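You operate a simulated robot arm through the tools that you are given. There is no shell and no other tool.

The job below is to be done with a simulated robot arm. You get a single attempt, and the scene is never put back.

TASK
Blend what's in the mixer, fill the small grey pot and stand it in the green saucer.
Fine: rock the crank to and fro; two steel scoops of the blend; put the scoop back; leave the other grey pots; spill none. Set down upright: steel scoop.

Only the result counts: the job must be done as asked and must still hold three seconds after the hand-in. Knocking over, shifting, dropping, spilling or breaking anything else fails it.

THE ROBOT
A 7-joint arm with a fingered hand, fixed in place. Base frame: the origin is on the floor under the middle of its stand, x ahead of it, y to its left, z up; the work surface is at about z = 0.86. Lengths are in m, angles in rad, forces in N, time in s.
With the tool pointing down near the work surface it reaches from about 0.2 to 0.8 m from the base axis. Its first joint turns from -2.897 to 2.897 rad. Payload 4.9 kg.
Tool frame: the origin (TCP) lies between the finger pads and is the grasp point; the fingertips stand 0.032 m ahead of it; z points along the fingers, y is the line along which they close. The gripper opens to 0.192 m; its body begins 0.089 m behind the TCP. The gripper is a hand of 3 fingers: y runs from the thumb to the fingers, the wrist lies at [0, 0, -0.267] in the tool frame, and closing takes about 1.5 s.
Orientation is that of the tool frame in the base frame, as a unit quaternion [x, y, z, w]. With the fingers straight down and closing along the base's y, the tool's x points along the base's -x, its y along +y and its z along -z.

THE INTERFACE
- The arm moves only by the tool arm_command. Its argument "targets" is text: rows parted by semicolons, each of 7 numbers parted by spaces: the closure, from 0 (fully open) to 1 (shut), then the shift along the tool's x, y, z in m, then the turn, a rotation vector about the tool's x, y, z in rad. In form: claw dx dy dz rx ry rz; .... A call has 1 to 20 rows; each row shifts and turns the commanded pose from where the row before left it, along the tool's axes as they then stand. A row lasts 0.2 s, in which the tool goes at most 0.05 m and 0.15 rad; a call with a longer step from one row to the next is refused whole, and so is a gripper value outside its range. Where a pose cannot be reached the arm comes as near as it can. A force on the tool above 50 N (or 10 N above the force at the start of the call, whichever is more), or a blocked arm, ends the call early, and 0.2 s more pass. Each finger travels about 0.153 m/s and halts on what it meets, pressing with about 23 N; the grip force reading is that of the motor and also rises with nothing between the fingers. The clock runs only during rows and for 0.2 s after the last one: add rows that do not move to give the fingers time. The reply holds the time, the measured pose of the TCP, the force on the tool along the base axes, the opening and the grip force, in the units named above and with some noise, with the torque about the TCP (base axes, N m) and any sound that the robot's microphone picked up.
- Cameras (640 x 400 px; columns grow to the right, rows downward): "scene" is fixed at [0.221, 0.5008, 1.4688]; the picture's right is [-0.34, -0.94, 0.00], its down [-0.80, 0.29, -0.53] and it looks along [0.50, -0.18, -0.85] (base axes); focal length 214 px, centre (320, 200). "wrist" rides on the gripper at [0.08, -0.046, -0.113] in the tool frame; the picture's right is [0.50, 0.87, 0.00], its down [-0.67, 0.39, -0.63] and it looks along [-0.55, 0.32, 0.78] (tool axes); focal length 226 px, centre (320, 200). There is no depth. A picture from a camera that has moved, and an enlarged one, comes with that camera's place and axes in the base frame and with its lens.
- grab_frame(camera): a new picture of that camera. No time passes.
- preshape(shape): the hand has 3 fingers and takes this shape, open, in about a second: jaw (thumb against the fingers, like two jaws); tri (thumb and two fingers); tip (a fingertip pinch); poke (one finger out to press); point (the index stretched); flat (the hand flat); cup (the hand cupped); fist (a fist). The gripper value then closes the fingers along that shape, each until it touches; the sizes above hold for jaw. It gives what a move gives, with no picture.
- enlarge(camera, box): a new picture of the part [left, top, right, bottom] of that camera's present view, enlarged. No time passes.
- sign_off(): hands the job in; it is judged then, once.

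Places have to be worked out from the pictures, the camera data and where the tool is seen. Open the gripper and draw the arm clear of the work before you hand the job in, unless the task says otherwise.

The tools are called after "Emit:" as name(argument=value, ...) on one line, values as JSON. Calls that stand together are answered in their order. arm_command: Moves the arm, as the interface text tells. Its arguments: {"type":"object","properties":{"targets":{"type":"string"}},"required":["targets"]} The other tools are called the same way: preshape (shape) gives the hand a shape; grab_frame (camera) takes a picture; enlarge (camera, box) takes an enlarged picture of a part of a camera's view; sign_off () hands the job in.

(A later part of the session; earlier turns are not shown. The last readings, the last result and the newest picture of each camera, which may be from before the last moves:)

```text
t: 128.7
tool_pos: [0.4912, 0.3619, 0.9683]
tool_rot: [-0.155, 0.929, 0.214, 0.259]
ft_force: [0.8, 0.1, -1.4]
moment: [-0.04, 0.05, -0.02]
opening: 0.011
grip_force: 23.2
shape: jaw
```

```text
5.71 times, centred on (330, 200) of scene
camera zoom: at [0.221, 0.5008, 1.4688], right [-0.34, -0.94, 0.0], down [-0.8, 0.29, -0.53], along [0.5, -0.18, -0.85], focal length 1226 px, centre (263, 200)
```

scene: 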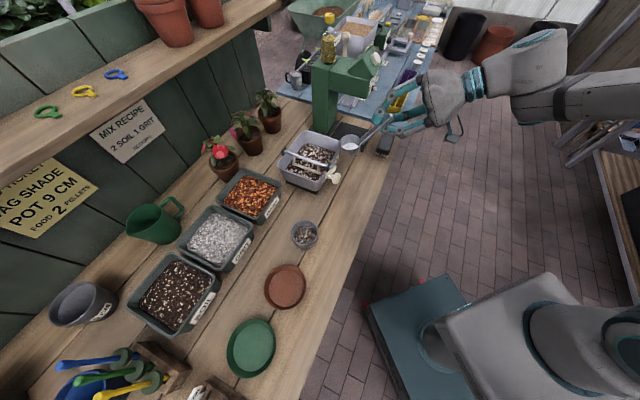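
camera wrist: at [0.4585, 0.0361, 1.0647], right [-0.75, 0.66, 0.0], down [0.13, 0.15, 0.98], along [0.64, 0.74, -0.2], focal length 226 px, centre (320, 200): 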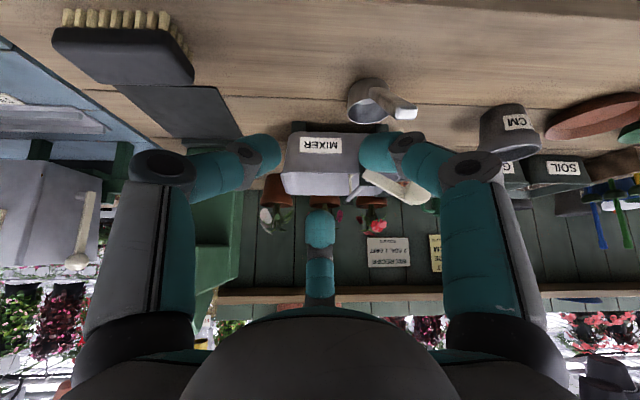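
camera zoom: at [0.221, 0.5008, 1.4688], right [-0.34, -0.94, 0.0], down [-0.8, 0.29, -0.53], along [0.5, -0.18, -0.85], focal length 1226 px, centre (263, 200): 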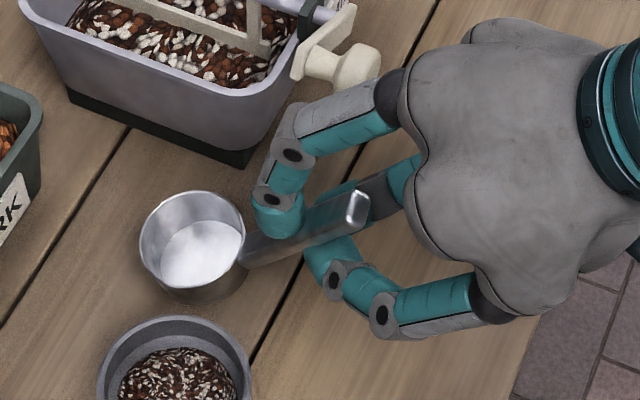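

Still hanging free and clear of pot and mixer. I lower in 4 mm steps to contact.

Emit:
arm_command(targets="1 0.0022 -0.0013 0.0031 0 0 0; 1 0.0022 -0.0013 0.0031 0 0 0; 1 0.0022 -0.0013 0.0031 0 0 0; 1 0 0 0 0 0 0")

Emit:
enlarge(camera="wrist", box=[240, 60, 420, 190])

```text
t: 129.7
tool_pos: [0.4908, 0.3617, 0.9558]
tool_rot: [-0.155, 0.929, 0.214, 0.259]
ft_force: [-0.8, -0.1, 0.1]
moment: [-0.02, 0.05, 0.03]
opening: 0.011
grip_force: 23.3
shape: jaw
```

```text
3.08 times, centred on (330, 125) of wrist
camera zoom: at [0.3981, 0.2547, 0.9862], right [-0.75, 0.66, 0.0], down [0.13, 0.15, 0.98], along [0.64, 0.74, -0.2], focal length 696 px, centre (289, 431)
```

zoom: 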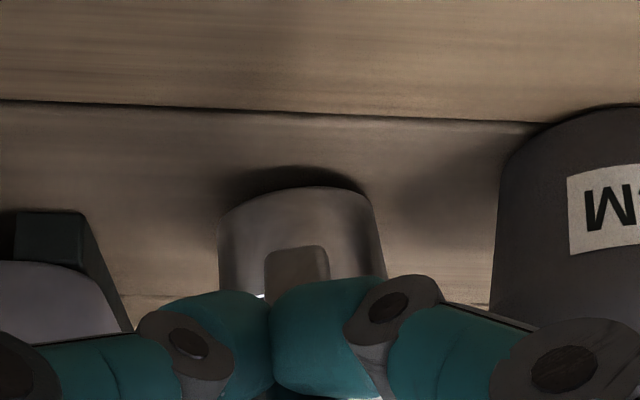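

Contact is about to begin. I lower another 8 mm, letting the cup rock flat onto the bench.

Emit:
arm_command(targets="1 0.0022 -0.0013 0.0031 0 0 0; 1 0.0022 -0.0013 0.0031 0 0 0; 1 0 0 0 0 0 0")

Emit:
enlarge(camera="wrist", box=[240, 60, 420, 190])

Emit:
enlarge(camera="scene", box=[290, 165, 370, 235])

```text
t: 130.5
tool_pos: [0.4918, 0.3614, 0.9492]
tool_rot: [-0.155, 0.929, 0.215, 0.257]
ft_force: [0.2, -0.7, 1.1]
moment: [0.14, -0.06, -0.02]
opening: 0.011
grip_force: 23.1
shape: jaw
```

```text
3.08 times, centred on (330, 125) of wrist
camera zoom: at [0.3979, 0.2547, 0.9787], right [-0.75, 0.66, 0.0], down [0.13, 0.15, 0.98], along [0.64, 0.74, -0.2], focal length 696 px, centre (289, 431)
```

zoom: 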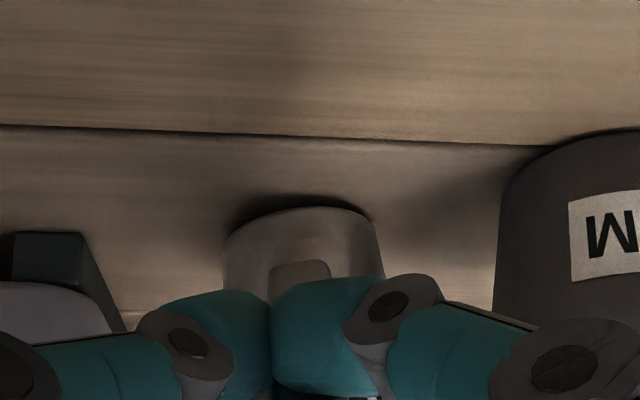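

```text
5.71 times, centred on (330, 200) of scene
camera zoom: at [0.221, 0.5008, 1.4688], right [-0.34, -0.94, 0.0], down [-0.8, 0.29, -0.53], along [0.5, -0.18, -0.85], focal length 1226 px, centre (263, 200)
```

zoom: 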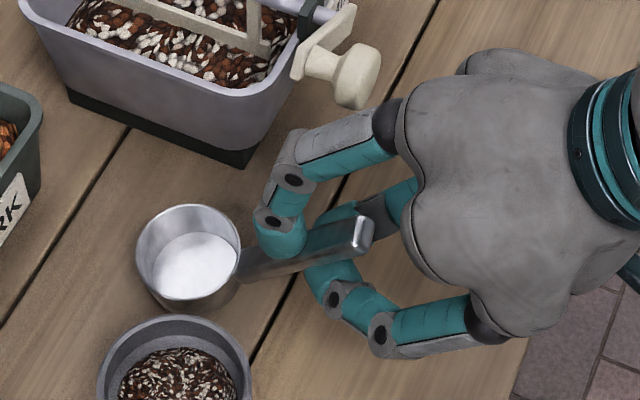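

The cup is touching and rocking flat. I go down the remaining 8 mm to the height at which I had grasped it.

Emit:
arm_command(targets="1 0.0022 -0.0013 0.0031 0 0 0; 1 0.0020 -0.0012 0.0028 0 0 0; 1 0 0 0 0 0 0")

Emit:
enlarge(camera="wrist", box=[240, 60, 420, 190])

Emit:
enlarge(camera="scene", box=[290, 165, 370, 235])

```text
t: 131.3
tool_pos: [0.4917, 0.3608, 0.941]
tool_rot: [-0.155, 0.929, 0.215, 0.257]
ft_force: [0.3, -1.8, 4.2]
moment: [0.27, -0.07, -0.05]
opening: 0.0113
grip_force: 23.2
shape: jaw
```

```text
3.08 times, centred on (330, 125) of wrist
camera zoom: at [0.3985, 0.2549, 0.971], right [-0.75, 0.66, 0.0], down [0.13, 0.15, 0.98], along [0.64, 0.74, -0.2], focal length 696 px, centre (289, 431)
```

zoom: 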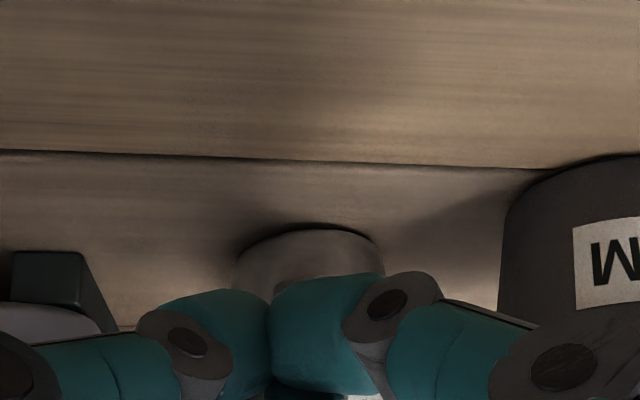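

```text
5.71 times, centred on (330, 200) of scene
camera zoom: at [0.221, 0.5008, 1.4688], right [-0.34, -0.94, 0.0], down [-0.8, 0.29, -0.53], along [0.5, -0.18, -0.85], focal length 1226 px, centre (263, 200)
```

zoom: 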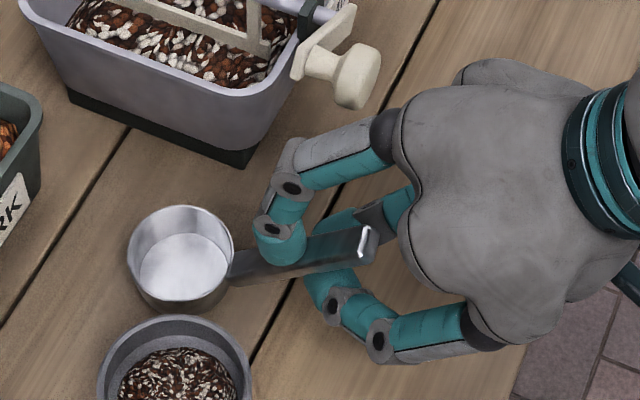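

The cup is practically flat again, within about a centimetre of its original spot. I open the fingers slowly.

Emit:
arm_command(targets="0.94 0 0 0 0 0 0; 0.9 0 0 0 0 0 0; 0.86 0 0 0 0 0 0; 0.82 0 0 0 0 0 0; 0.76 0 0 0 0 0 0; 0.7 0 0 0 0 0 0; 0.66 0 0 0 0 0 0; 0.66 0 0 0 0 0 0")

Emit:
enlarge(camera="wrist", box=[200, 60, 440, 240])

Emit:
enlarge(camera="scene", box=[290, 165, 370, 235])

```text
t: 133.1
tool_pos: [0.4917, 0.3624, 0.9401]
tool_rot: [-0.155, 0.929, 0.214, 0.259]
ft_force: [-0.5, -0.3, 0.4]
moment: [0.0, 0.0, -0.03]
opening: 0.0645
grip_force: 0.0
shape: jaw
```

```text
2.22 times, centred on (320, 150) of wrist
camera zoom: at [0.3984, 0.2548, 0.9707], right [-0.75, 0.66, 0.0], down [0.13, 0.15, 0.98], along [0.64, 0.74, -0.2], focal length 502 px, centre (320, 311)
```

zoom: 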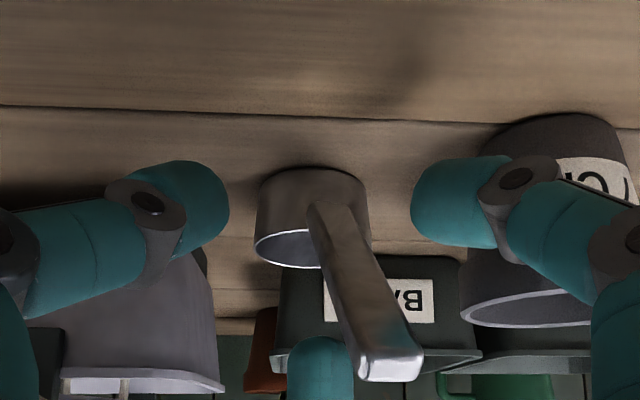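

```text
5.71 times, centred on (330, 200) of scene
camera zoom: at [0.221, 0.5008, 1.4688], right [-0.34, -0.94, 0.0], down [-0.8, 0.29, -0.53], along [0.5, -0.18, -0.85], focal length 1226 px, centre (263, 200)
```

zoom: 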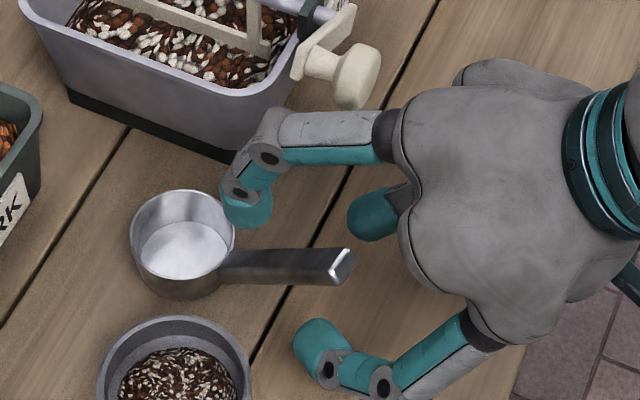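

The scoop stands upright with its cup within a couple of millimetres of where it was. I withdraw straight back along the tool axis.

Emit:
arm_command(targets="0.62 0 0 -0.015 0 0 0; 0.62 0 0 -0.02 0 0 0; 0.62 0 0 -0.02 0 0 0; 0.62 0 0 -0.025 0 0 0; 0.62 0 0 -0.03 0 0 0; 0.62 0 0 0 0 0 0")

Emit:
grab_frame(camera="scene")

Emit:
enlarge(camera="wrist", box=[220, 0, 640, 200])

```text
t: 134.5
tool_pos: [0.4488, 0.31, 1.0279]
tool_rot: [-0.154, 0.929, 0.214, 0.258]
ft_force: [-1.0, 0.0, 0.1]
moment: [0.0, 0.0, -0.04]
opening: 0.0726
grip_force: 0.1
shape: jaw
```

```text
taken
```

scene: 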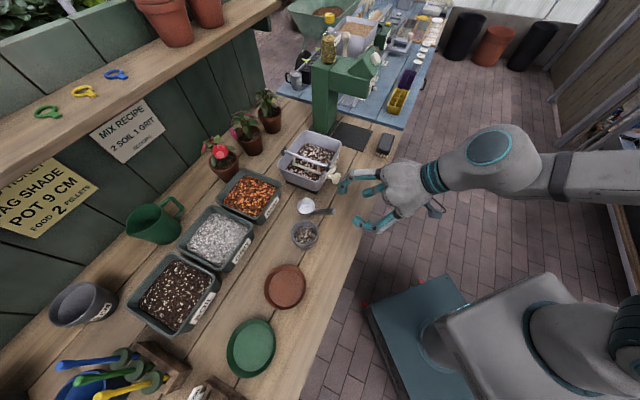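

```text
1.52 times, centred on (430, 100) of wrist
camera zoom: at [0.354, 0.2025, 1.0576], right [-0.75, 0.66, 0.0], down [0.13, 0.15, 0.98], along [0.64, 0.74, -0.2], focal length 344 px, centre (152, 352)
```

zoom: 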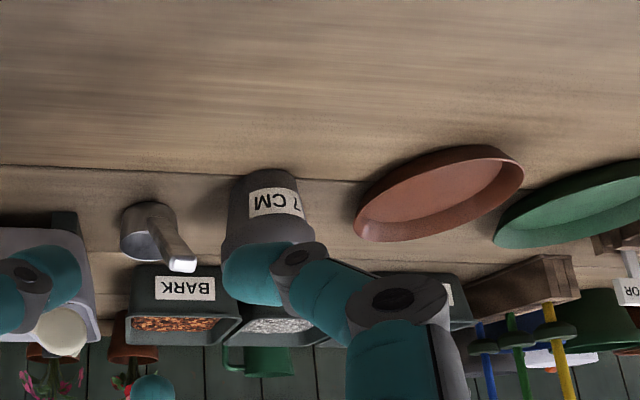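

The scoop is back and everything else looks unchanged. Next is the pot: I raise the hand, bring the tool vertical, and turn it so that the three fingers can go around the pot rim without touching the scoop.

Emit:
arm_command(targets="0.6 -0.0146 0.0085 -0.0206 0 0 0; 0.6 -0.0146 0.0085 -0.0206 0 0 0; 0.6 -0.0146 0.0085 -0.0206 0 0 0; 0.5 0 0 0 0.0666 0.1187 0.0017; 0.5 0 0 0 0.0666 0.1187 0.0017; 0.5 0 0 0 0.0666 0.1187 0.0017; 0.5 0 0 0 0.0666 0.1187 0.0017; 0.5 0 0 0 0.0666 0.1187 0.0017; 0.42 0 0 0 0 0 0.1292; 0.42 0 0 0 0 0 0.1292; 0.42 0 0 0 0 0 0.1292; 0.42 0 0 0 0 0 0.1292; 0.42 0 0 0 0 0 0.1292; 0.42 0 0 0 0 0 0; 0.42 0 0 0 0 0 0")

Emit:
grab_frame(camera="wrist")

Emit:
grab_frame(camera="scene")

```text
t: 137.7
tool_pos: [0.4526, 0.2802, 1.073]
tool_rot: [0.145, 0.981, 0.122, -0.045]
ft_force: [0.0, -0.8, -0.2]
moment: [0.02, 0.03, 0.02]
opening: 0.1106
grip_force: 0.1
shape: jaw
out of reach, approached as far as the arm can: row 5, 6, 7, 8
```

```text
taken
camera wrist: at [0.369, 0.2317, 1.1815], right [-0.22, 0.94, 0.26], down [0.79, 0.02, 0.61], along [0.57, 0.34, -0.75], focal length 226 px, centre (320, 200)
```

wrist: 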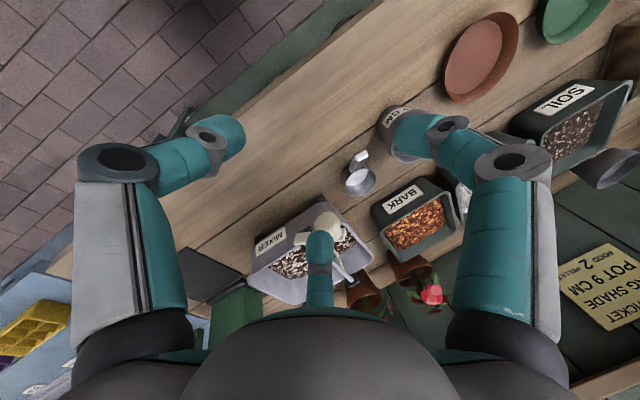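

```text
taken
```

scene: 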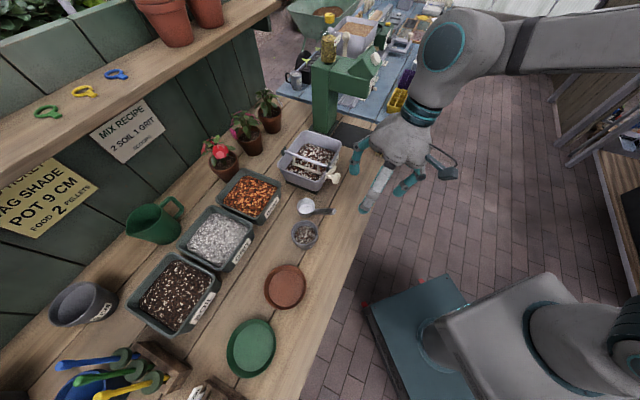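

Some tilt steps were out of reach, leaving the tool about 15° off vertical. I correct that and move above the pot at (0.453, 0.461).

Emit:
arm_command(targets="0.42 0 0 0 0.1144 -0.0625 0; 0.42 0 0 0 0.1144 -0.0625 0; 0.42 0 0 0 0 0 0; 0.42 0.011 0.0345 0 0 0 0; 0.42 0.011 0.0345 0 0 0 0; 0.42 0.011 0.0345 0 0 0 0; 0.42 0.011 0.0345 0 0 0 0; 0.42 0.011 0.0345 0 0 0 0; 0.42 0 0 0 0 0 0; 0.42 0 0 0 0 0 0")

Emit:
grab_frame(camera="wrist")

Emit:
enlarge(camera="scene", box=[240, 120, 400, 260])

```text
t: 139.9
tool_pos: [0.4487, 0.4407, 1.1098]
tool_rot: [0.144, 0.98, 0.131, -0.052]
ft_force: [-1.1, 0.3, -0.1]
moment: [0.01, 0.01, 0.01]
opening: 0.1113
grip_force: 0.0
shape: jaw
out of reach, approached as far as the arm can: row 1, 2, 7, 8
```

```text
taken
camera wrist: at [0.368, 0.3907, 1.2195], right [-0.22, 0.93, 0.28], down [0.8, 0.01, 0.61], along [0.57, 0.36, -0.74], focal length 226 px, centre (320, 200)
```

wrist: 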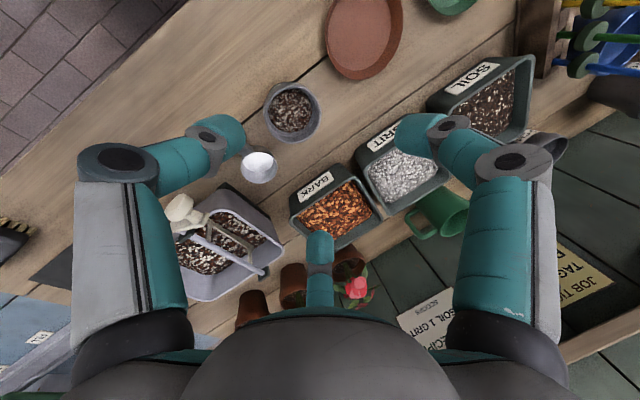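

```text
2.86 times, centred on (320, 190) of scene
camera zoom: at [0.221, 0.5008, 1.4688], right [-0.34, -0.94, 0.0], down [-0.8, 0.29, -0.53], along [0.5, -0.18, -0.85], focal length 613 px, centre (320, 229)
```

zoom: 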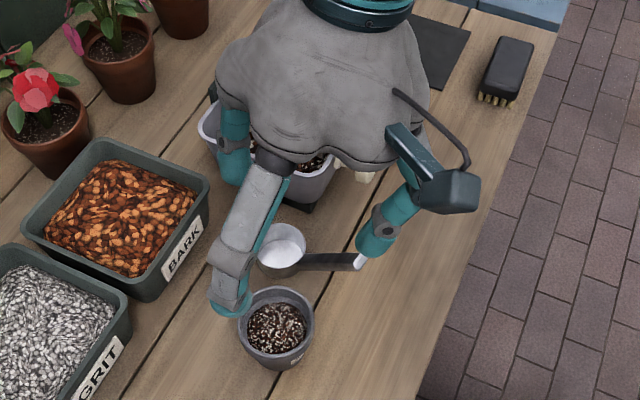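

The tool is still tilted about 16° because the arm is in an awkward posture. I go up 10 cm and retry straightening it there.

Emit:
arm_command(targets="0.42 0.0047 0.0081 -0.0321 0 0 0; 0.42 0.0047 0.0081 -0.0321 0 0 0; 0.42 0.0047 0.0081 -0.0321 0 0 0; 0.42 0 0 0 0 0 0; 0.42 0 0 0 0.1144 -0.0625 0; 0.42 0 0 0 0.1144 -0.0625 0; 0.42 0 0 0 0 0 0")

Emit:
grab_frame(camera="scene")

```text
t: 141.5
tool_pos: [0.4502, 0.4381, 1.2077]
tool_rot: [0.142, 0.98, 0.128, -0.064]
ft_force: [-0.8, 0.3, -0.5]
moment: [0.0, 0.0, 0.01]
opening: 0.1113
grip_force: 0.1
shape: jaw
out of reach, approached as far as the arm can: row 2, 5, 6
```

```text
taken
```

scene: 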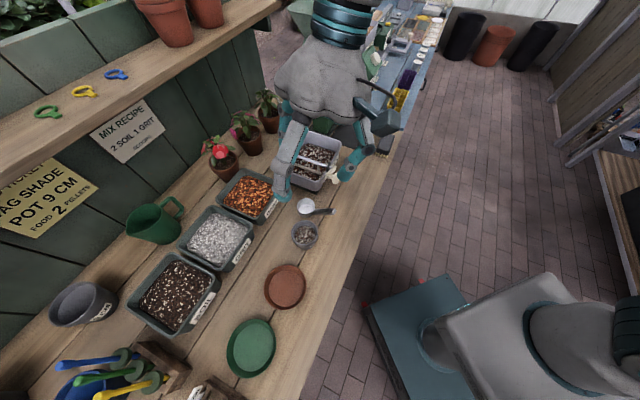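

The wrist seems stuck against a joint limit here. I move out to the right, where the arm was freer, and straighten the tool there.

Emit:
arm_command(targets="0.42 -0.0274 -0.0256 -0.0041 0 0 0; 0.42 -0.0274 -0.0256 -0.0041 0 0 0; 0.42 -0.0274 -0.0256 -0.0041 0 0 0; 0.42 -0.0274 -0.0256 -0.0041 0 0 0; 0.42 -0.0274 -0.0256 -0.0041 0 0 0; 0.42 -0.0274 -0.0256 -0.0041 0 0 0; 0.42 -0.0274 -0.0256 -0.0041 0 0 0; 0.42 -0.0274 -0.0256 -0.0041 0 0 0; 0.42 -0.0274 -0.0256 -0.0041 0 0 0; 0.42 0 0 0 0 0 0; 0.42 0 0 0 0.118 -0.082 0; 0.42 0 0 0 0.118 -0.082 0; 0.42 0 0 0 0 0 0")

Emit:
grab_frame(camera="scene")

```text
t: 144.3
tool_pos: [0.6205, 0.1495, 1.1486]
tool_rot: [0.143, 0.979, 0.132, -0.065]
ft_force: [0.8, -0.7, 0.8]
moment: [0.01, 0.01, 0.01]
opening: 0.1111
grip_force: 0.1
shape: jaw
out of reach, approached as far as the arm can: row 11, 12
```

```text
taken
```

scene: 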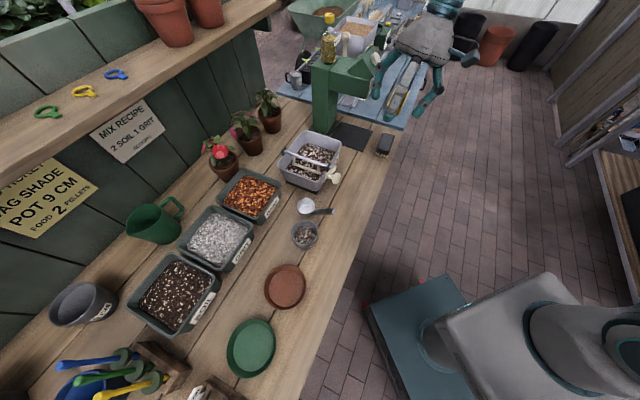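

Straightening is still refused even here, so some joint is at its limit. I test a yaw back toward the starting heading, then try straightening again.

Emit:
arm_command(targets="0.42 0 0 0 0 0 -0.12; 0.42 0 0 0 0 0 -0.12; 0.42 0 0 0 0 0 -0.12; 0.42 0 0 0 0 0 0")

```text
t: 145.3
tool_pos: [0.6202, 0.1495, 1.1479]
tool_rot: [-0.036, 0.988, 0.142, -0.041]
ft_force: [-0.2, -0.3, 0.0]
moment: [0.02, 0.0, -0.03]
opening: 0.1114
grip_force: 0.0
shape: jaw
```

Yaw works. I retry the straightening at this heading.

Emit:
arm_command(targets="0.42 0 0 0 0.07 -0.018 0; 0.42 0 0 0 0.07 -0.018 0; 0.42 0 0 0 0.07 -0.018 0; 0.42 0 0 0 0.07 -0.018 0; 0.42 0 0 0 0 0 0")

Emit:
grab_frame(camera="scene")

```text
t: 146.5
tool_pos: [0.6203, 0.1491, 1.1495]
tool_rot: [-0.035, 0.988, 0.141, -0.041]
ft_force: [-0.1, -0.9, -0.1]
moment: [-0.02, -0.04, 0.02]
opening: 0.1109
grip_force: 0.0
shape: jaw
out of reach, approached as far as the arm can: row 1, 2, 3, 4
```

```text
taken
```

scene: 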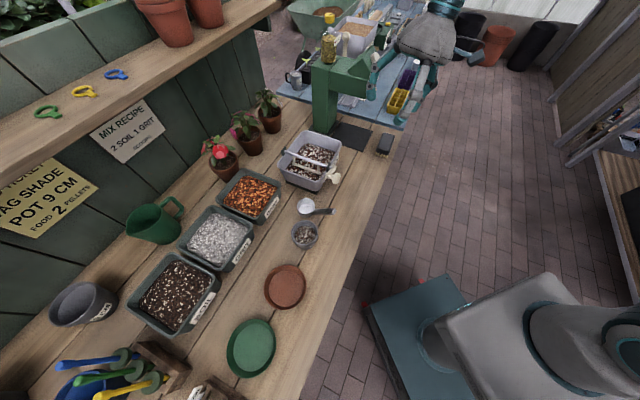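

Still refused, so I try a more extended arm position, where the redundancy may free the limited joint.

Emit:
arm_command(targets="0.42 -0.0265 0.008 -0.0105 0 0 0; 0.42 -0.0265 0.008 -0.0105 0 0 0; 0.42 -0.0265 0.008 -0.0105 0 0 0; 0.42 -0.0265 0.008 -0.0105 0 0 0; 0.42 0 0 0 0 0 0; 0.42 0 0 0 0.07 -0.018 0; 0.42 0 0 0 0.07 -0.018 0; 0.42 0 0 0 0 0 0")

Emit:
grab_frame(camera="scene")

```text
t: 148.3
tool_pos: [0.7023, 0.1736, 1.1761]
tool_rot: [-0.034, 0.991, 0.125, -0.03]
ft_force: [-0.3, -0.3, -0.4]
moment: [0.01, 0.0, 0.0]
opening: 0.1112
grip_force: 0.0
shape: jaw
out of reach, approached as far as the arm can: row 4, 7
```

```text
taken
```

scene: 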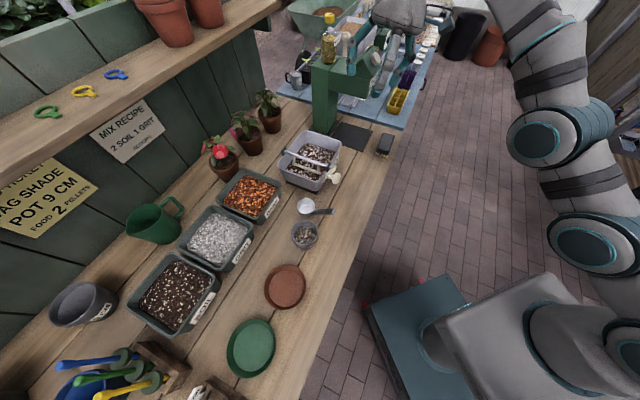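

The picture shows the arm in an elbow-down posture, so the wrist keeps a ~15° sideways lean as a limit. A leaning grasp is fine for the pot as long as the lean turns with the arm, so I add a little margin and swing around the base axis toward the pot, yawing the hand along.

Emit:
arm_command(targets="0.42 0 0 0 -0.07 0.018 0; 0.42 0.0066 0.0381 0.0102 0.0028 0.0137 -0.0532; 0.42 0.0066 0.0381 0.0102 0.0028 0.0137 -0.0532; 0.42 0.0066 0.0381 0.0102 0.0028 0.0137 -0.0532; 0.42 0.0066 0.0381 0.0102 0.0028 0.0137 -0.0532; 0.42 0.0066 0.0381 0.0102 0.0028 0.0137 -0.0532; 0.42 0 0 0 0 0 0")

Emit:
grab_frame(camera="scene")

```text
t: 149.9
tool_pos: [0.6269, 0.3567, 1.1893]
tool_rot: [-0.171, 0.971, 0.156, -0.052]
ft_force: [-0.7, 0.5, -0.3]
moment: [0.01, 0.01, -0.01]
opening: 0.1111
grip_force: 0.1
shape: jaw
out of reach, approached as far as the arm can: row 5
```

```text
taken
```

scene: 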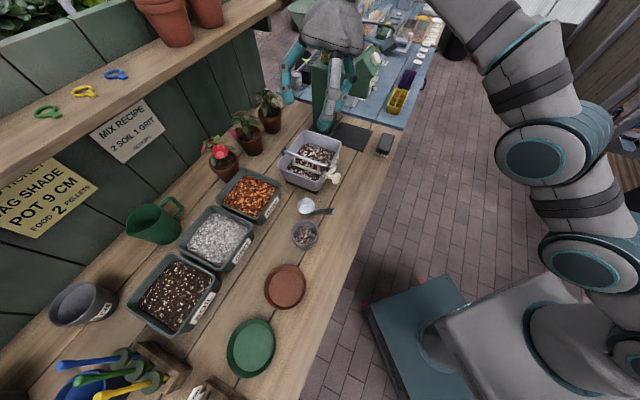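

It works with only a slight reach limit at full extension. I continue the swing while drawing inward to the pot's radius.

Emit:
arm_command(targets="0.42 0.0143 -0.0024 -0.0001 0 0 0; 0.42 0.0204 0.0333 0.0123 0.0026 0.0178 -0.0524; 0.42 0.0204 0.0333 0.0123 0.0026 0.0178 -0.0524; 0.42 0.0204 0.0333 0.0123 0.0026 0.0178 -0.0524; 0.42 0.0174 0.0338 0.0123 0.0026 0.0178 -0.0524; 0.42 0.0061 0.0357 0.0124 0.0026 0.0178 -0.0524; 0.42 0 0 0 0 0 0")

Emit:
grab_frame(camera="scene")

Emit:
grab_frame(camera="wrist")

```text
t: 151.5
tool_pos: [0.4541, 0.4723, 1.1911]
tool_rot: [-0.302, 0.939, 0.146, -0.073]
ft_force: [-0.5, -0.2, -1.0]
moment: [0.0, -0.01, 0.0]
opening: 0.1111
grip_force: 0.1
shape: jaw
```

```text
taken
```

scene: 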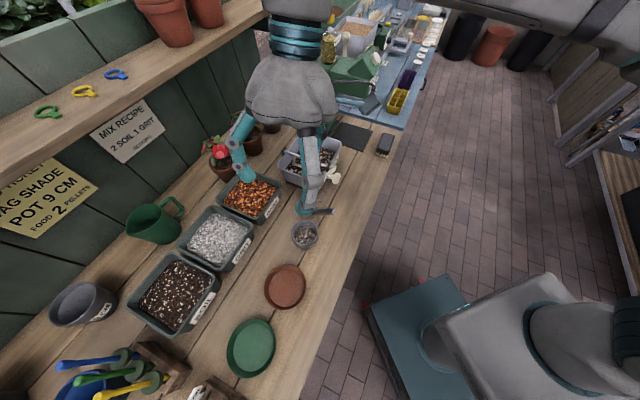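

```text
taken
camera wrist: at [0.4414, 0.3644, 1.287], right [-0.88, 0.37, 0.3], down [0.47, 0.55, 0.69], along [0.09, 0.75, -0.66], focal length 226 px, centre (320, 200)
```

wrist: 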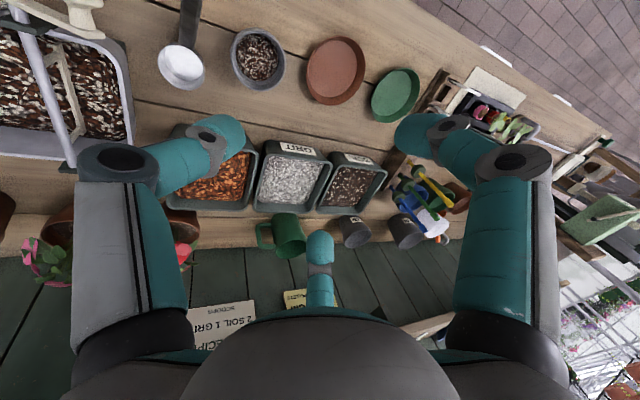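

The hand is now above the pot with a 19° lean and no reach complaints. I test whether the lean can be reduced here.

Emit:
arm_command(targets="0.42 0 0 0 0.08 -0.0125 0; 0.42 0 0 0 0.08 -0.0125 0; 0.42 0 0 0 0.08 -0.0125 0; 0.42 0 0 0 0 0 0")

```text
t: 152.5
tool_pos: [0.4552, 0.473, 1.1901]
tool_rot: [-0.304, 0.942, 0.129, -0.063]
ft_force: [-1.1, 0.2, 0.2]
moment: [0.01, 0.0, 0.02]
opening: 0.1113
grip_force: 0.0
shape: jaw
out of reach, approached as far as the arm can: row 2, 3
```

About 16° is the limit, so I keep a small margin and turn the hand about its own axis so the fingers straddle the pot clear of the scoop.

Emit:
arm_command(targets="0.42 0 0 0 -0.035 0.005 0; 0.42 0 0 0 0 0 0.1297; 0.42 0 0 0 0 0 0.1297; 0.42 0 0 0 0 0 0.1297; 0.42 0 0 0 0 0 0.1297; 0.42 0 0 0 0 0 0.1297; 0.42 0 0 0 0 0 0.1297; 0.42 0 0 0 0 0 0.1297; 0.42 0 0 0 0 0 0; 0.42 0 0 0 0 0 0")

Emit:
grab_frame(camera="wrist")

Emit:
enlarge(camera="scene", box=[230, 100, 390, 270])

```text
t: 154.7
tool_pos: [0.455, 0.4718, 1.1895]
tool_rot: [0.139, 0.977, 0.099, -0.128]
ft_force: [0.5, 0.9, 0.0]
moment: [-0.02, 0.0, 0.02]
opening: 0.1112
grip_force: 0.1
shape: jaw
```

```text
taken
camera wrist: at [0.3928, 0.424, 1.3123], right [-0.21, 0.94, 0.28], down [0.88, 0.05, 0.47], along [0.43, 0.34, -0.84], focal length 226 px, centre (320, 200)
```

wrist: 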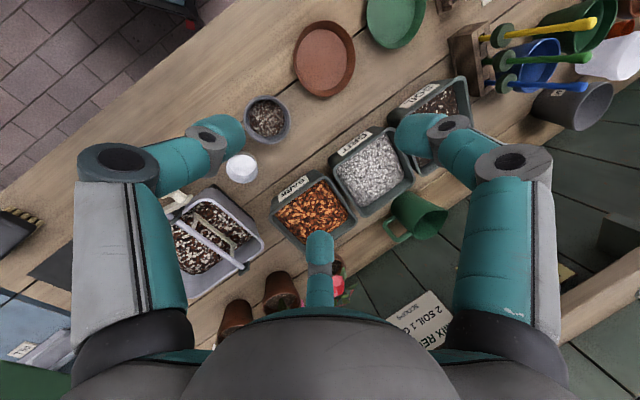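

```text
2.35 times, centred on (310, 185) of scene
camera zoom: at [0.221, 0.5008, 1.4688], right [-0.34, -0.94, 0.0], down [-0.8, 0.29, -0.53], along [0.5, -0.18, -0.85], focal length 505 px, centre (344, 235)
```

zoom: 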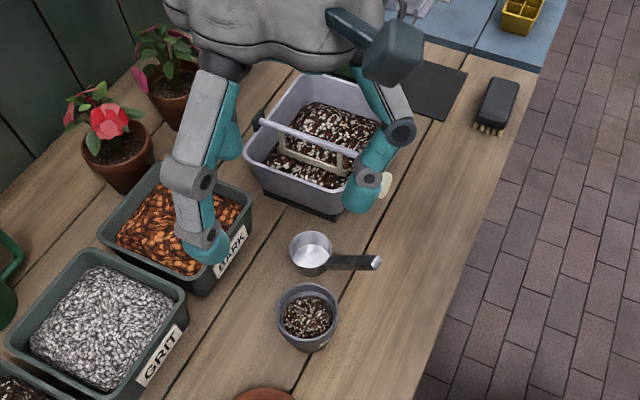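

Pot centre from several views ≈ (0.4535, 0.4605). With the lean, the TCP should end at (0.4585, 0.455, 0.938). I descend to 7 cm above that.

Emit:
arm_command(targets="0.42 -0.0115 -0.0086 0.0332 0 0 0; 0.42 -0.0115 -0.0086 0.0332 0 0 0; 0.42 -0.0115 -0.0086 0.0332 0 0 0; 0.42 -0.0115 -0.0086 0.0332 0 0 0; 0.42 -0.0115 -0.0086 0.0332 0 0 0; 0.42 0 0 0 0 0 0; 0.42 0 0 0 0 0 0")

Emit:
grab_frame(camera="wrist")

Emit:
enlarge(camera="scene", box=[250, 140, 370, 260])

```text
t: 156.3
tool_pos: [0.4607, 0.4547, 1.0118]
tool_rot: [0.14, 0.977, 0.099, -0.128]
ft_force: [0.4, 0.7, -0.2]
moment: [0.01, -0.02, -0.01]
opening: 0.111
grip_force: 0.0
shape: jaw
```

```text
taken
camera wrist: at [0.3981, 0.4054, 1.1333], right [-0.21, 0.94, 0.28], down [0.88, 0.05, 0.47], along [0.43, 0.34, -0.84], focal length 226 px, centre (320, 200)
```

wrist: 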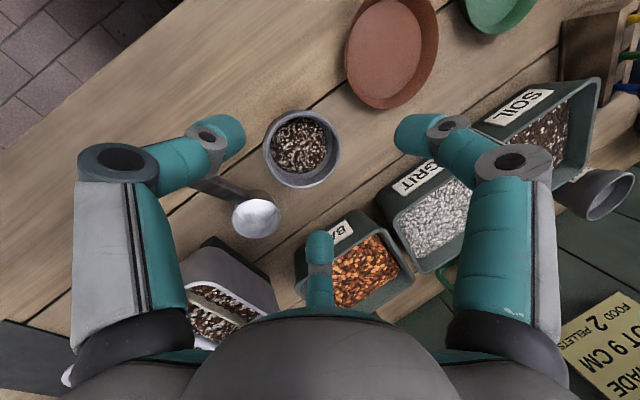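

```text
3.33 times, centred on (310, 200) of scene
camera zoom: at [0.221, 0.5008, 1.4688], right [-0.34, -0.94, 0.0], down [-0.8, 0.29, -0.53], along [0.5, -0.18, -0.85], focal length 715 px, centre (353, 200)
```

zoom: 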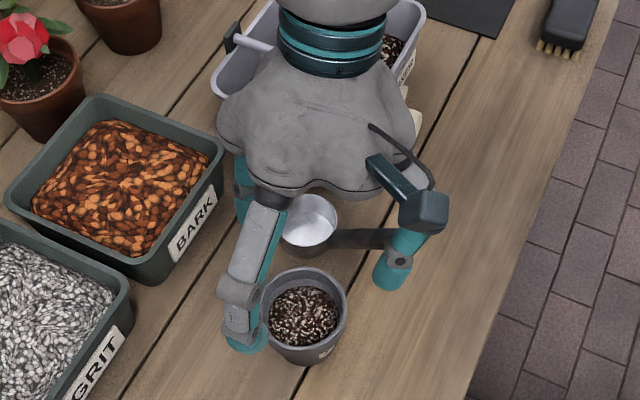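

Descending is unobstructed. I lower around the pot rim, 5 cm first, and check the fingers' clearance.

Emit:
arm_command(targets="0.42 -0.0042 -0.0036 0.0176 0 0 0; 0.42 -0.0042 -0.0036 0.0176 0 0 0; 0.42 -0.0028 -0.0024 0.0117 0 0 0; 0.42 0 0 0 0 0 0")

Emit:
enlarge(camera="wrist", box=[170, 80, 470, 280])

Emit:
enlarge(camera="scene", box=[260, 170, 360, 260])

```text
t: 157.3
tool_pos: [0.4579, 0.4558, 0.9615]
tool_rot: [0.139, 0.977, 0.1, -0.127]
ft_force: [0.5, 0.3, -0.1]
moment: [-0.01, 0.04, -0.02]
opening: 0.1113
grip_force: 0.0
shape: jaw
```

```text
2.00 times, centred on (320, 180) of wrist
camera zoom: at [0.3948, 0.4068, 1.0836], right [-0.21, 0.94, 0.28], down [0.88, 0.05, 0.47], along [0.43, 0.34, -0.84], focal length 452 px, centre (320, 240)
```

zoom: 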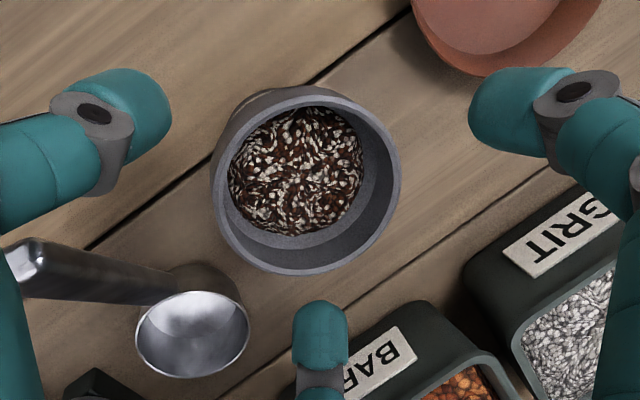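

```text
4.44 times, centred on (310, 215) of scene
camera zoom: at [0.221, 0.5008, 1.4688], right [-0.34, -0.94, 0.0], down [-0.8, 0.29, -0.53], along [0.5, -0.18, -0.85], focal length 953 px, centre (364, 133)
```

zoom: 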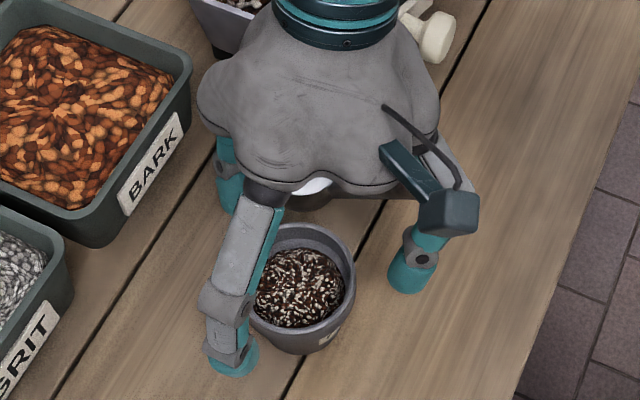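

The pot is well centred between the fingers, and scoop and trays are clear. I lower the last 23 mm with a small centring correction.

Emit:
arm_command(targets="0.42 -0.0022 -0.0044 0.011 0 0 0; 0.42 -0.0022 -0.0044 0.011 0 0 0; 0.42 0 0 0 0 0 0")

Emit:
enlarge(camera="wrist", box=[170, 80, 470, 280])

Emit:
enlarge(camera="scene", box=[260, 170, 360, 260])

```text
t: 158.1
tool_pos: [0.4528, 0.451, 0.9378]
tool_rot: [0.139, 0.977, 0.099, -0.128]
ft_force: [0.5, 0.0, 0.1]
moment: [-0.01, -0.03, -0.03]
opening: 0.1113
grip_force: 0.1
shape: jaw
```

```text
2.00 times, centred on (320, 180) of wrist
camera zoom: at [0.3908, 0.4028, 1.0599], right [-0.21, 0.94, 0.28], down [0.88, 0.05, 0.47], along [0.43, 0.34, -0.84], focal length 452 px, centre (320, 240)
```

zoom: 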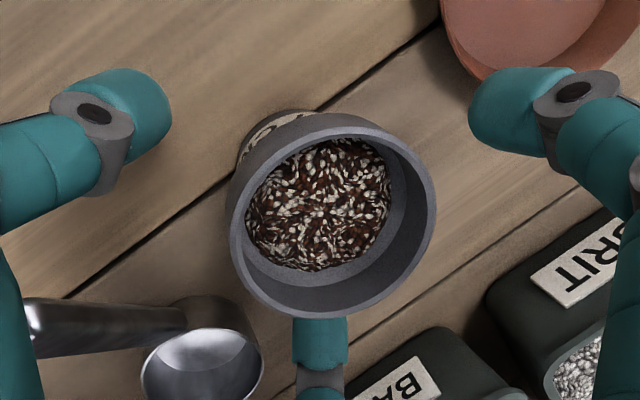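

```text
4.44 times, centred on (310, 215) of scene
camera zoom: at [0.221, 0.5008, 1.4688], right [-0.34, -0.94, 0.0], down [-0.8, 0.29, -0.53], along [0.5, -0.18, -0.85], focal length 953 px, centre (364, 133)
```

zoom: 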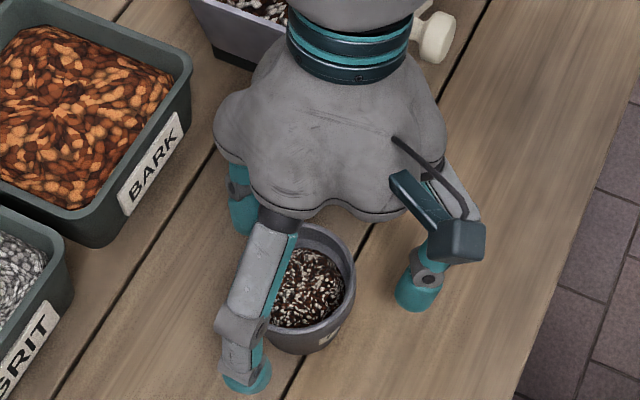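

The fingers surround the collar evenly, about 1.5 cm away all round. I close gradually until they grip.

Emit:
arm_command(targets="0.48 0 0 0 0 0 0; 0.53 0 0 0 0 0 0; 0.57 0 0 0 0 0 0; 0.6 0 0 0 0 0 0; 0.63 0 0 0 0 0 0; 0.67 0 0 0 0 0 0; 0.72 0 0 0 0 0 0; 0.8 0 0 0 0 0 0; 0.8 0 0 0 0 0 0; 0.8 0 0 0 0 0 0")

Emit:
enlarge(camera="wrist", box=[170, 80, 470, 280])

Emit:
enlarge(camera="scene", box=[260, 170, 360, 260])

```text
t: 160.3
tool_pos: [0.4539, 0.451, 0.9379]
tool_rot: [0.14, 0.977, 0.1, -0.127]
ft_force: [0.8, 0.6, -1.0]
moment: [0.0, 0.02, 0.0]
opening: 0.0656
grip_force: 22.0
shape: jaw
```

```text
2.00 times, centred on (320, 180) of wrist
camera zoom: at [0.3908, 0.4028, 1.0599], right [-0.21, 0.94, 0.28], down [0.88, 0.05, 0.47], along [0.43, 0.34, -0.84], focal length 452 px, centre (320, 240)
```

zoom: 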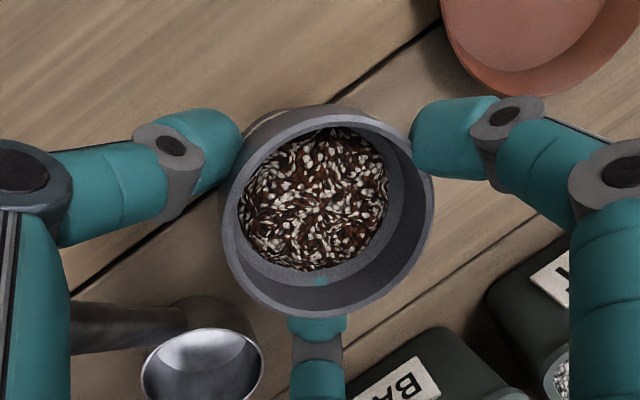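

```text
4.44 times, centred on (310, 215) of scene
camera zoom: at [0.221, 0.5008, 1.4688], right [-0.34, -0.94, 0.0], down [-0.8, 0.29, -0.53], along [0.5, -0.18, -0.85], focal length 953 px, centre (364, 133)
```

zoom: 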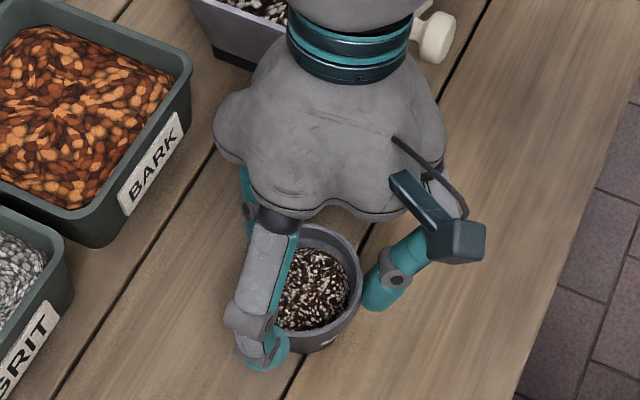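

The pot is gripped at 22 N. I lift 3 cm gently and check that it stays upright.

Emit:
arm_command(targets="0.8 0.0028 0.0016 -0.0095 0 0 0; 0.8 0.0028 0.0016 -0.0095 0 0 0; 0.8 0.0028 0.0016 -0.0095 0 0 0; 0.8 0 0 0 0 0 0; 0.8 0 0 0 0 0 0")

Emit:
enlarge(camera="wrist", box=[170, 80, 470, 280])

Emit:
enlarge(camera="scene", box=[260, 170, 360, 260])

```text
t: 161.5
tool_pos: [0.4522, 0.4521, 0.968]
tool_rot: [0.14, 0.977, 0.099, -0.128]
ft_force: [-0.9, 0.4, -0.8]
moment: [-0.01, -0.04, -0.01]
opening: 0.0655
grip_force: 23.4
shape: jaw
```

```text
2.00 times, centred on (320, 180) of wrist
camera zoom: at [0.3899, 0.4029, 1.0903], right [-0.21, 0.94, 0.28], down [0.88, 0.05, 0.47], along [0.43, 0.34, -0.84], focal length 452 px, centre (320, 240)
```

zoom: 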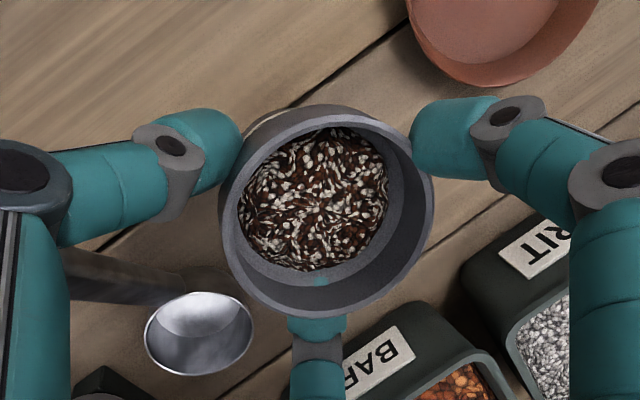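

```text
4.44 times, centred on (310, 215) of scene
camera zoom: at [0.221, 0.5008, 1.4688], right [-0.34, -0.94, 0.0], down [-0.8, 0.29, -0.53], along [0.5, -0.18, -0.85], focal length 953 px, centre (364, 133)
```

zoom: 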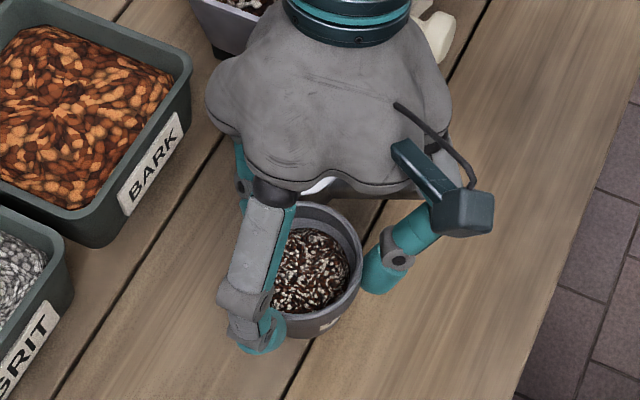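

The pot lifts cleanly and stays upright. I raise 5 cm more and swing it around the base axis toward the green saucer (centre ≈ (0.248, 0.654)), yawing the hand along.

Emit:
arm_command(targets="0.8 0.0046 0.0026 -0.0158 0 0 0; 0.8 0.0046 0.0026 -0.0158 0 0 0; 0.8 0.0046 0.0026 -0.0158 0 0 0; 0.8 0.0085 0.0072 0.0037 0.0048 0.0027 -0.0163; 0.8 0.0169 0.0144 0.0073 0.0095 0.0054 -0.0325; 0.8 0.0169 0.0144 0.0073 0.0095 0.0054 -0.0325; 0.8 0.0169 0.0144 0.0073 0.0095 0.0054 -0.0325; 0.8 0.0169 0.0144 0.0073 0.0095 0.0054 -0.0325; 0.8 0.0169 0.0144 0.0073 0.0095 0.0054 -0.0325; 0.8 0 0 0 0 0 0")

Emit:
grab_frame(camera="wrist")

Emit:
grab_frame(camera="scene")

```text
t: 163.7
tool_pos: [0.3712, 0.5526, 1.0177]
tool_rot: [0.046, 0.986, 0.086, -0.137]
ft_force: [-0.3, 0.5, -1.0]
moment: [0.02, 0.0, -0.01]
opening: 0.0657
grip_force: 22.9
shape: jaw
```

```text
taken
camera wrist: at [0.3183, 0.4927, 1.1398], right [-0.38, 0.88, 0.28], down [0.85, 0.22, 0.47], along [0.36, 0.41, -0.84], focal length 226 px, centre (320, 200)
```

wrist: 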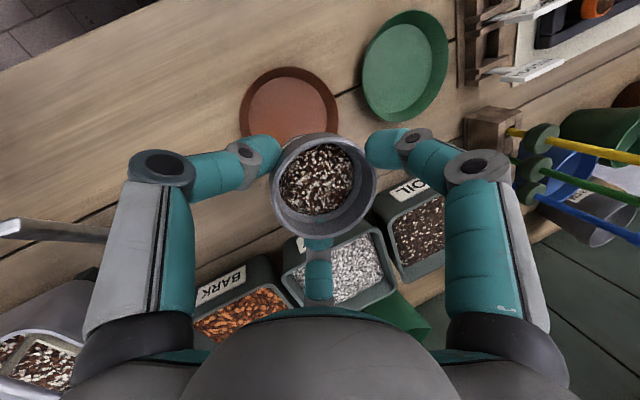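

```text
taken
```

scene: 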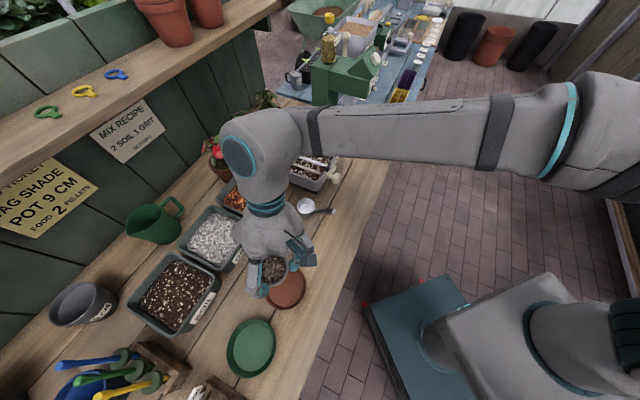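

Halfway there, upright and steady. The saucer's centre measures about (0.247, 0.652) from three views, so I continue the swing to bring the pot above it.

Emit:
arm_command(targets="0.8 0.0184 0.0155 0.0079 0.0101 0.0058 -0.0346; 0.8 0.0184 0.0155 0.0079 0.0101 0.0058 -0.0346; 0.8 0.0184 0.0155 0.0079 0.0101 0.0058 -0.0346; 0.8 0.0184 0.0155 0.0079 0.0101 0.0058 -0.0346; 0.8 0.0184 0.0155 0.0079 0.0101 0.0058 -0.0346; 0.8 0.0184 0.0155 0.0079 0.0101 0.0058 -0.0346; 0.8 0 0 0 0 0 0; 0.8 0 0 0 0 0 0")

Emit:
grab_frame(camera="wrist")

Emit:
enlarge(camera="scene", box=[160, 260, 340, 400])

```text
t: 165.5
tool_pos: [0.2574, 0.648, 1.0173]
tool_rot: [-0.062, 0.985, 0.071, -0.145]
ft_force: [-0.3, -0.1, -0.6]
moment: [0.03, 0.0, 0.02]
opening: 0.0656
grip_force: 23.2
shape: jaw
```

```text
taken
camera wrist: at [0.2189, 0.5783, 1.1403], right [-0.56, 0.78, 0.28], down [0.79, 0.4, 0.47], along [0.26, 0.48, -0.84], focal length 226 px, centre (320, 200)
```

wrist: 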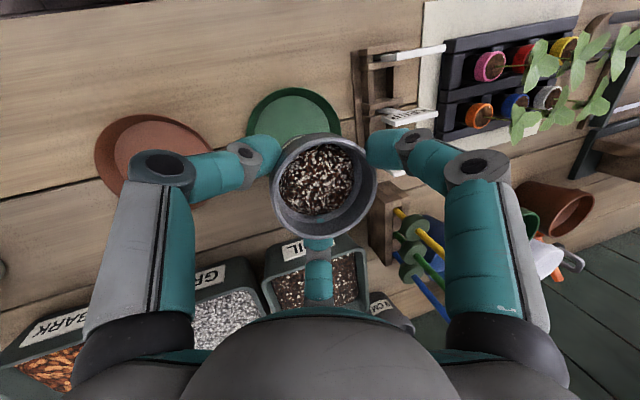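

```text
2.86 times, centred on (250, 330) of scene
camera zoom: at [0.221, 0.5008, 1.4688], right [-0.34, -0.94, 0.0], down [-0.8, 0.29, -0.53], along [0.5, -0.18, -0.85], focal length 613 px, centre (520, -171)
```

zoom: 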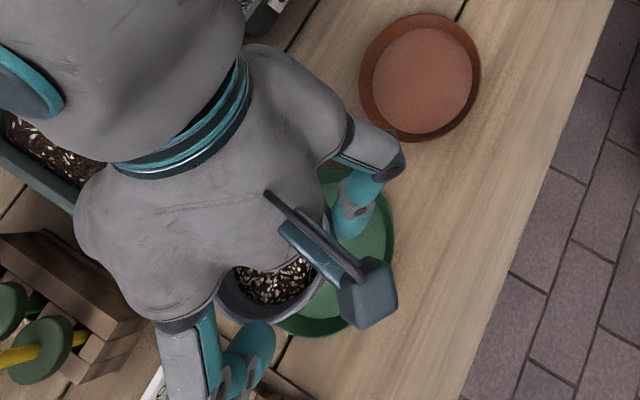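

The pot hangs close to the saucer. I zoom in to refine the saucer's centre relative to the pot.

Emit:
enlarge(camera="wrist", box=[220, 60, 420, 260])

Emit:
enlarge(camera="scene", box=[210, 295, 290, 385])

```text
2.00 times, centred on (320, 160) of wrist
camera zoom: at [0.2189, 0.5783, 1.1403], right [-0.56, 0.78, 0.28], down [0.79, 0.4, 0.47], along [0.26, 0.48, -0.84], focal length 452 px, centre (320, 280)
```

zoom: 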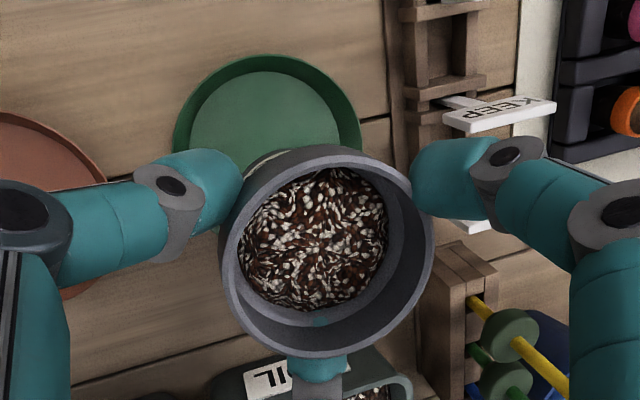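

```text
4.44 times, centred on (250, 340) of scene
camera zoom: at [0.221, 0.5008, 1.4688], right [-0.34, -0.94, 0.0], down [-0.8, 0.29, -0.53], along [0.5, -0.18, -0.85], focal length 953 px, centre (631, -422)
```

zoom: 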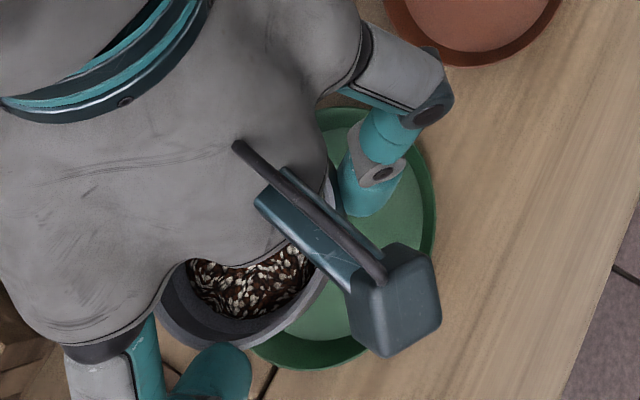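

By the close-up, the pot should shift about 6 mm in −x to sit over the saucer's centre (0.243, 0.649). I apply that and lower 5 cm.

Emit:
arm_command(targets="0.8 -0.0014 -0.0012 0.0082 0 0 0; 0.8 -0.0027 -0.0023 0.0164 0 0 0; 0.8 -0.0027 -0.0023 0.0164 0 0 0; 0.8 -0.0014 -0.0012 0.0082 0 0 0; 0.8 0 0 0 0 0 0")

Emit:
enlarge(camera="wrist", box=[220, 60, 420, 260])

Emit:
enlarge(camera="scene", box=[200, 280, 300, 390])

```text
t: 166.7
tool_pos: [0.2506, 0.6492, 0.9659]
tool_rot: [-0.062, 0.985, 0.071, -0.145]
ft_force: [-0.2, -0.5, -1.0]
moment: [0.01, 0.03, 0.0]
opening: 0.0654
grip_force: 22.5
shape: jaw
```

```text
2.00 times, centred on (320, 160) of wrist
camera zoom: at [0.2129, 0.5795, 1.0888], right [-0.56, 0.78, 0.28], down [0.79, 0.4, 0.47], along [0.26, 0.48, -0.84], focal length 452 px, centre (320, 280)
```

zoom: 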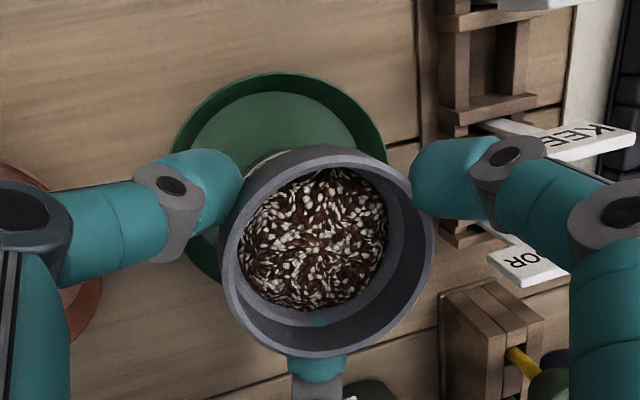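

```text
3.64 times, centred on (250, 335) of scene
camera zoom: at [0.221, 0.5008, 1.4688], right [-0.34, -0.94, 0.0], down [-0.8, 0.29, -0.53], along [0.5, -0.18, -0.85], focal length 780 px, centre (574, -291)
```

zoom: 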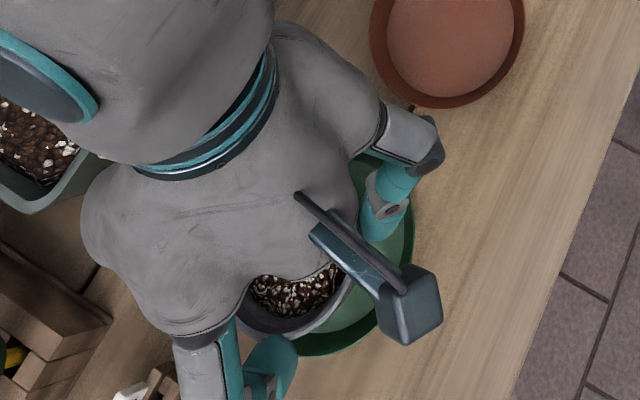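

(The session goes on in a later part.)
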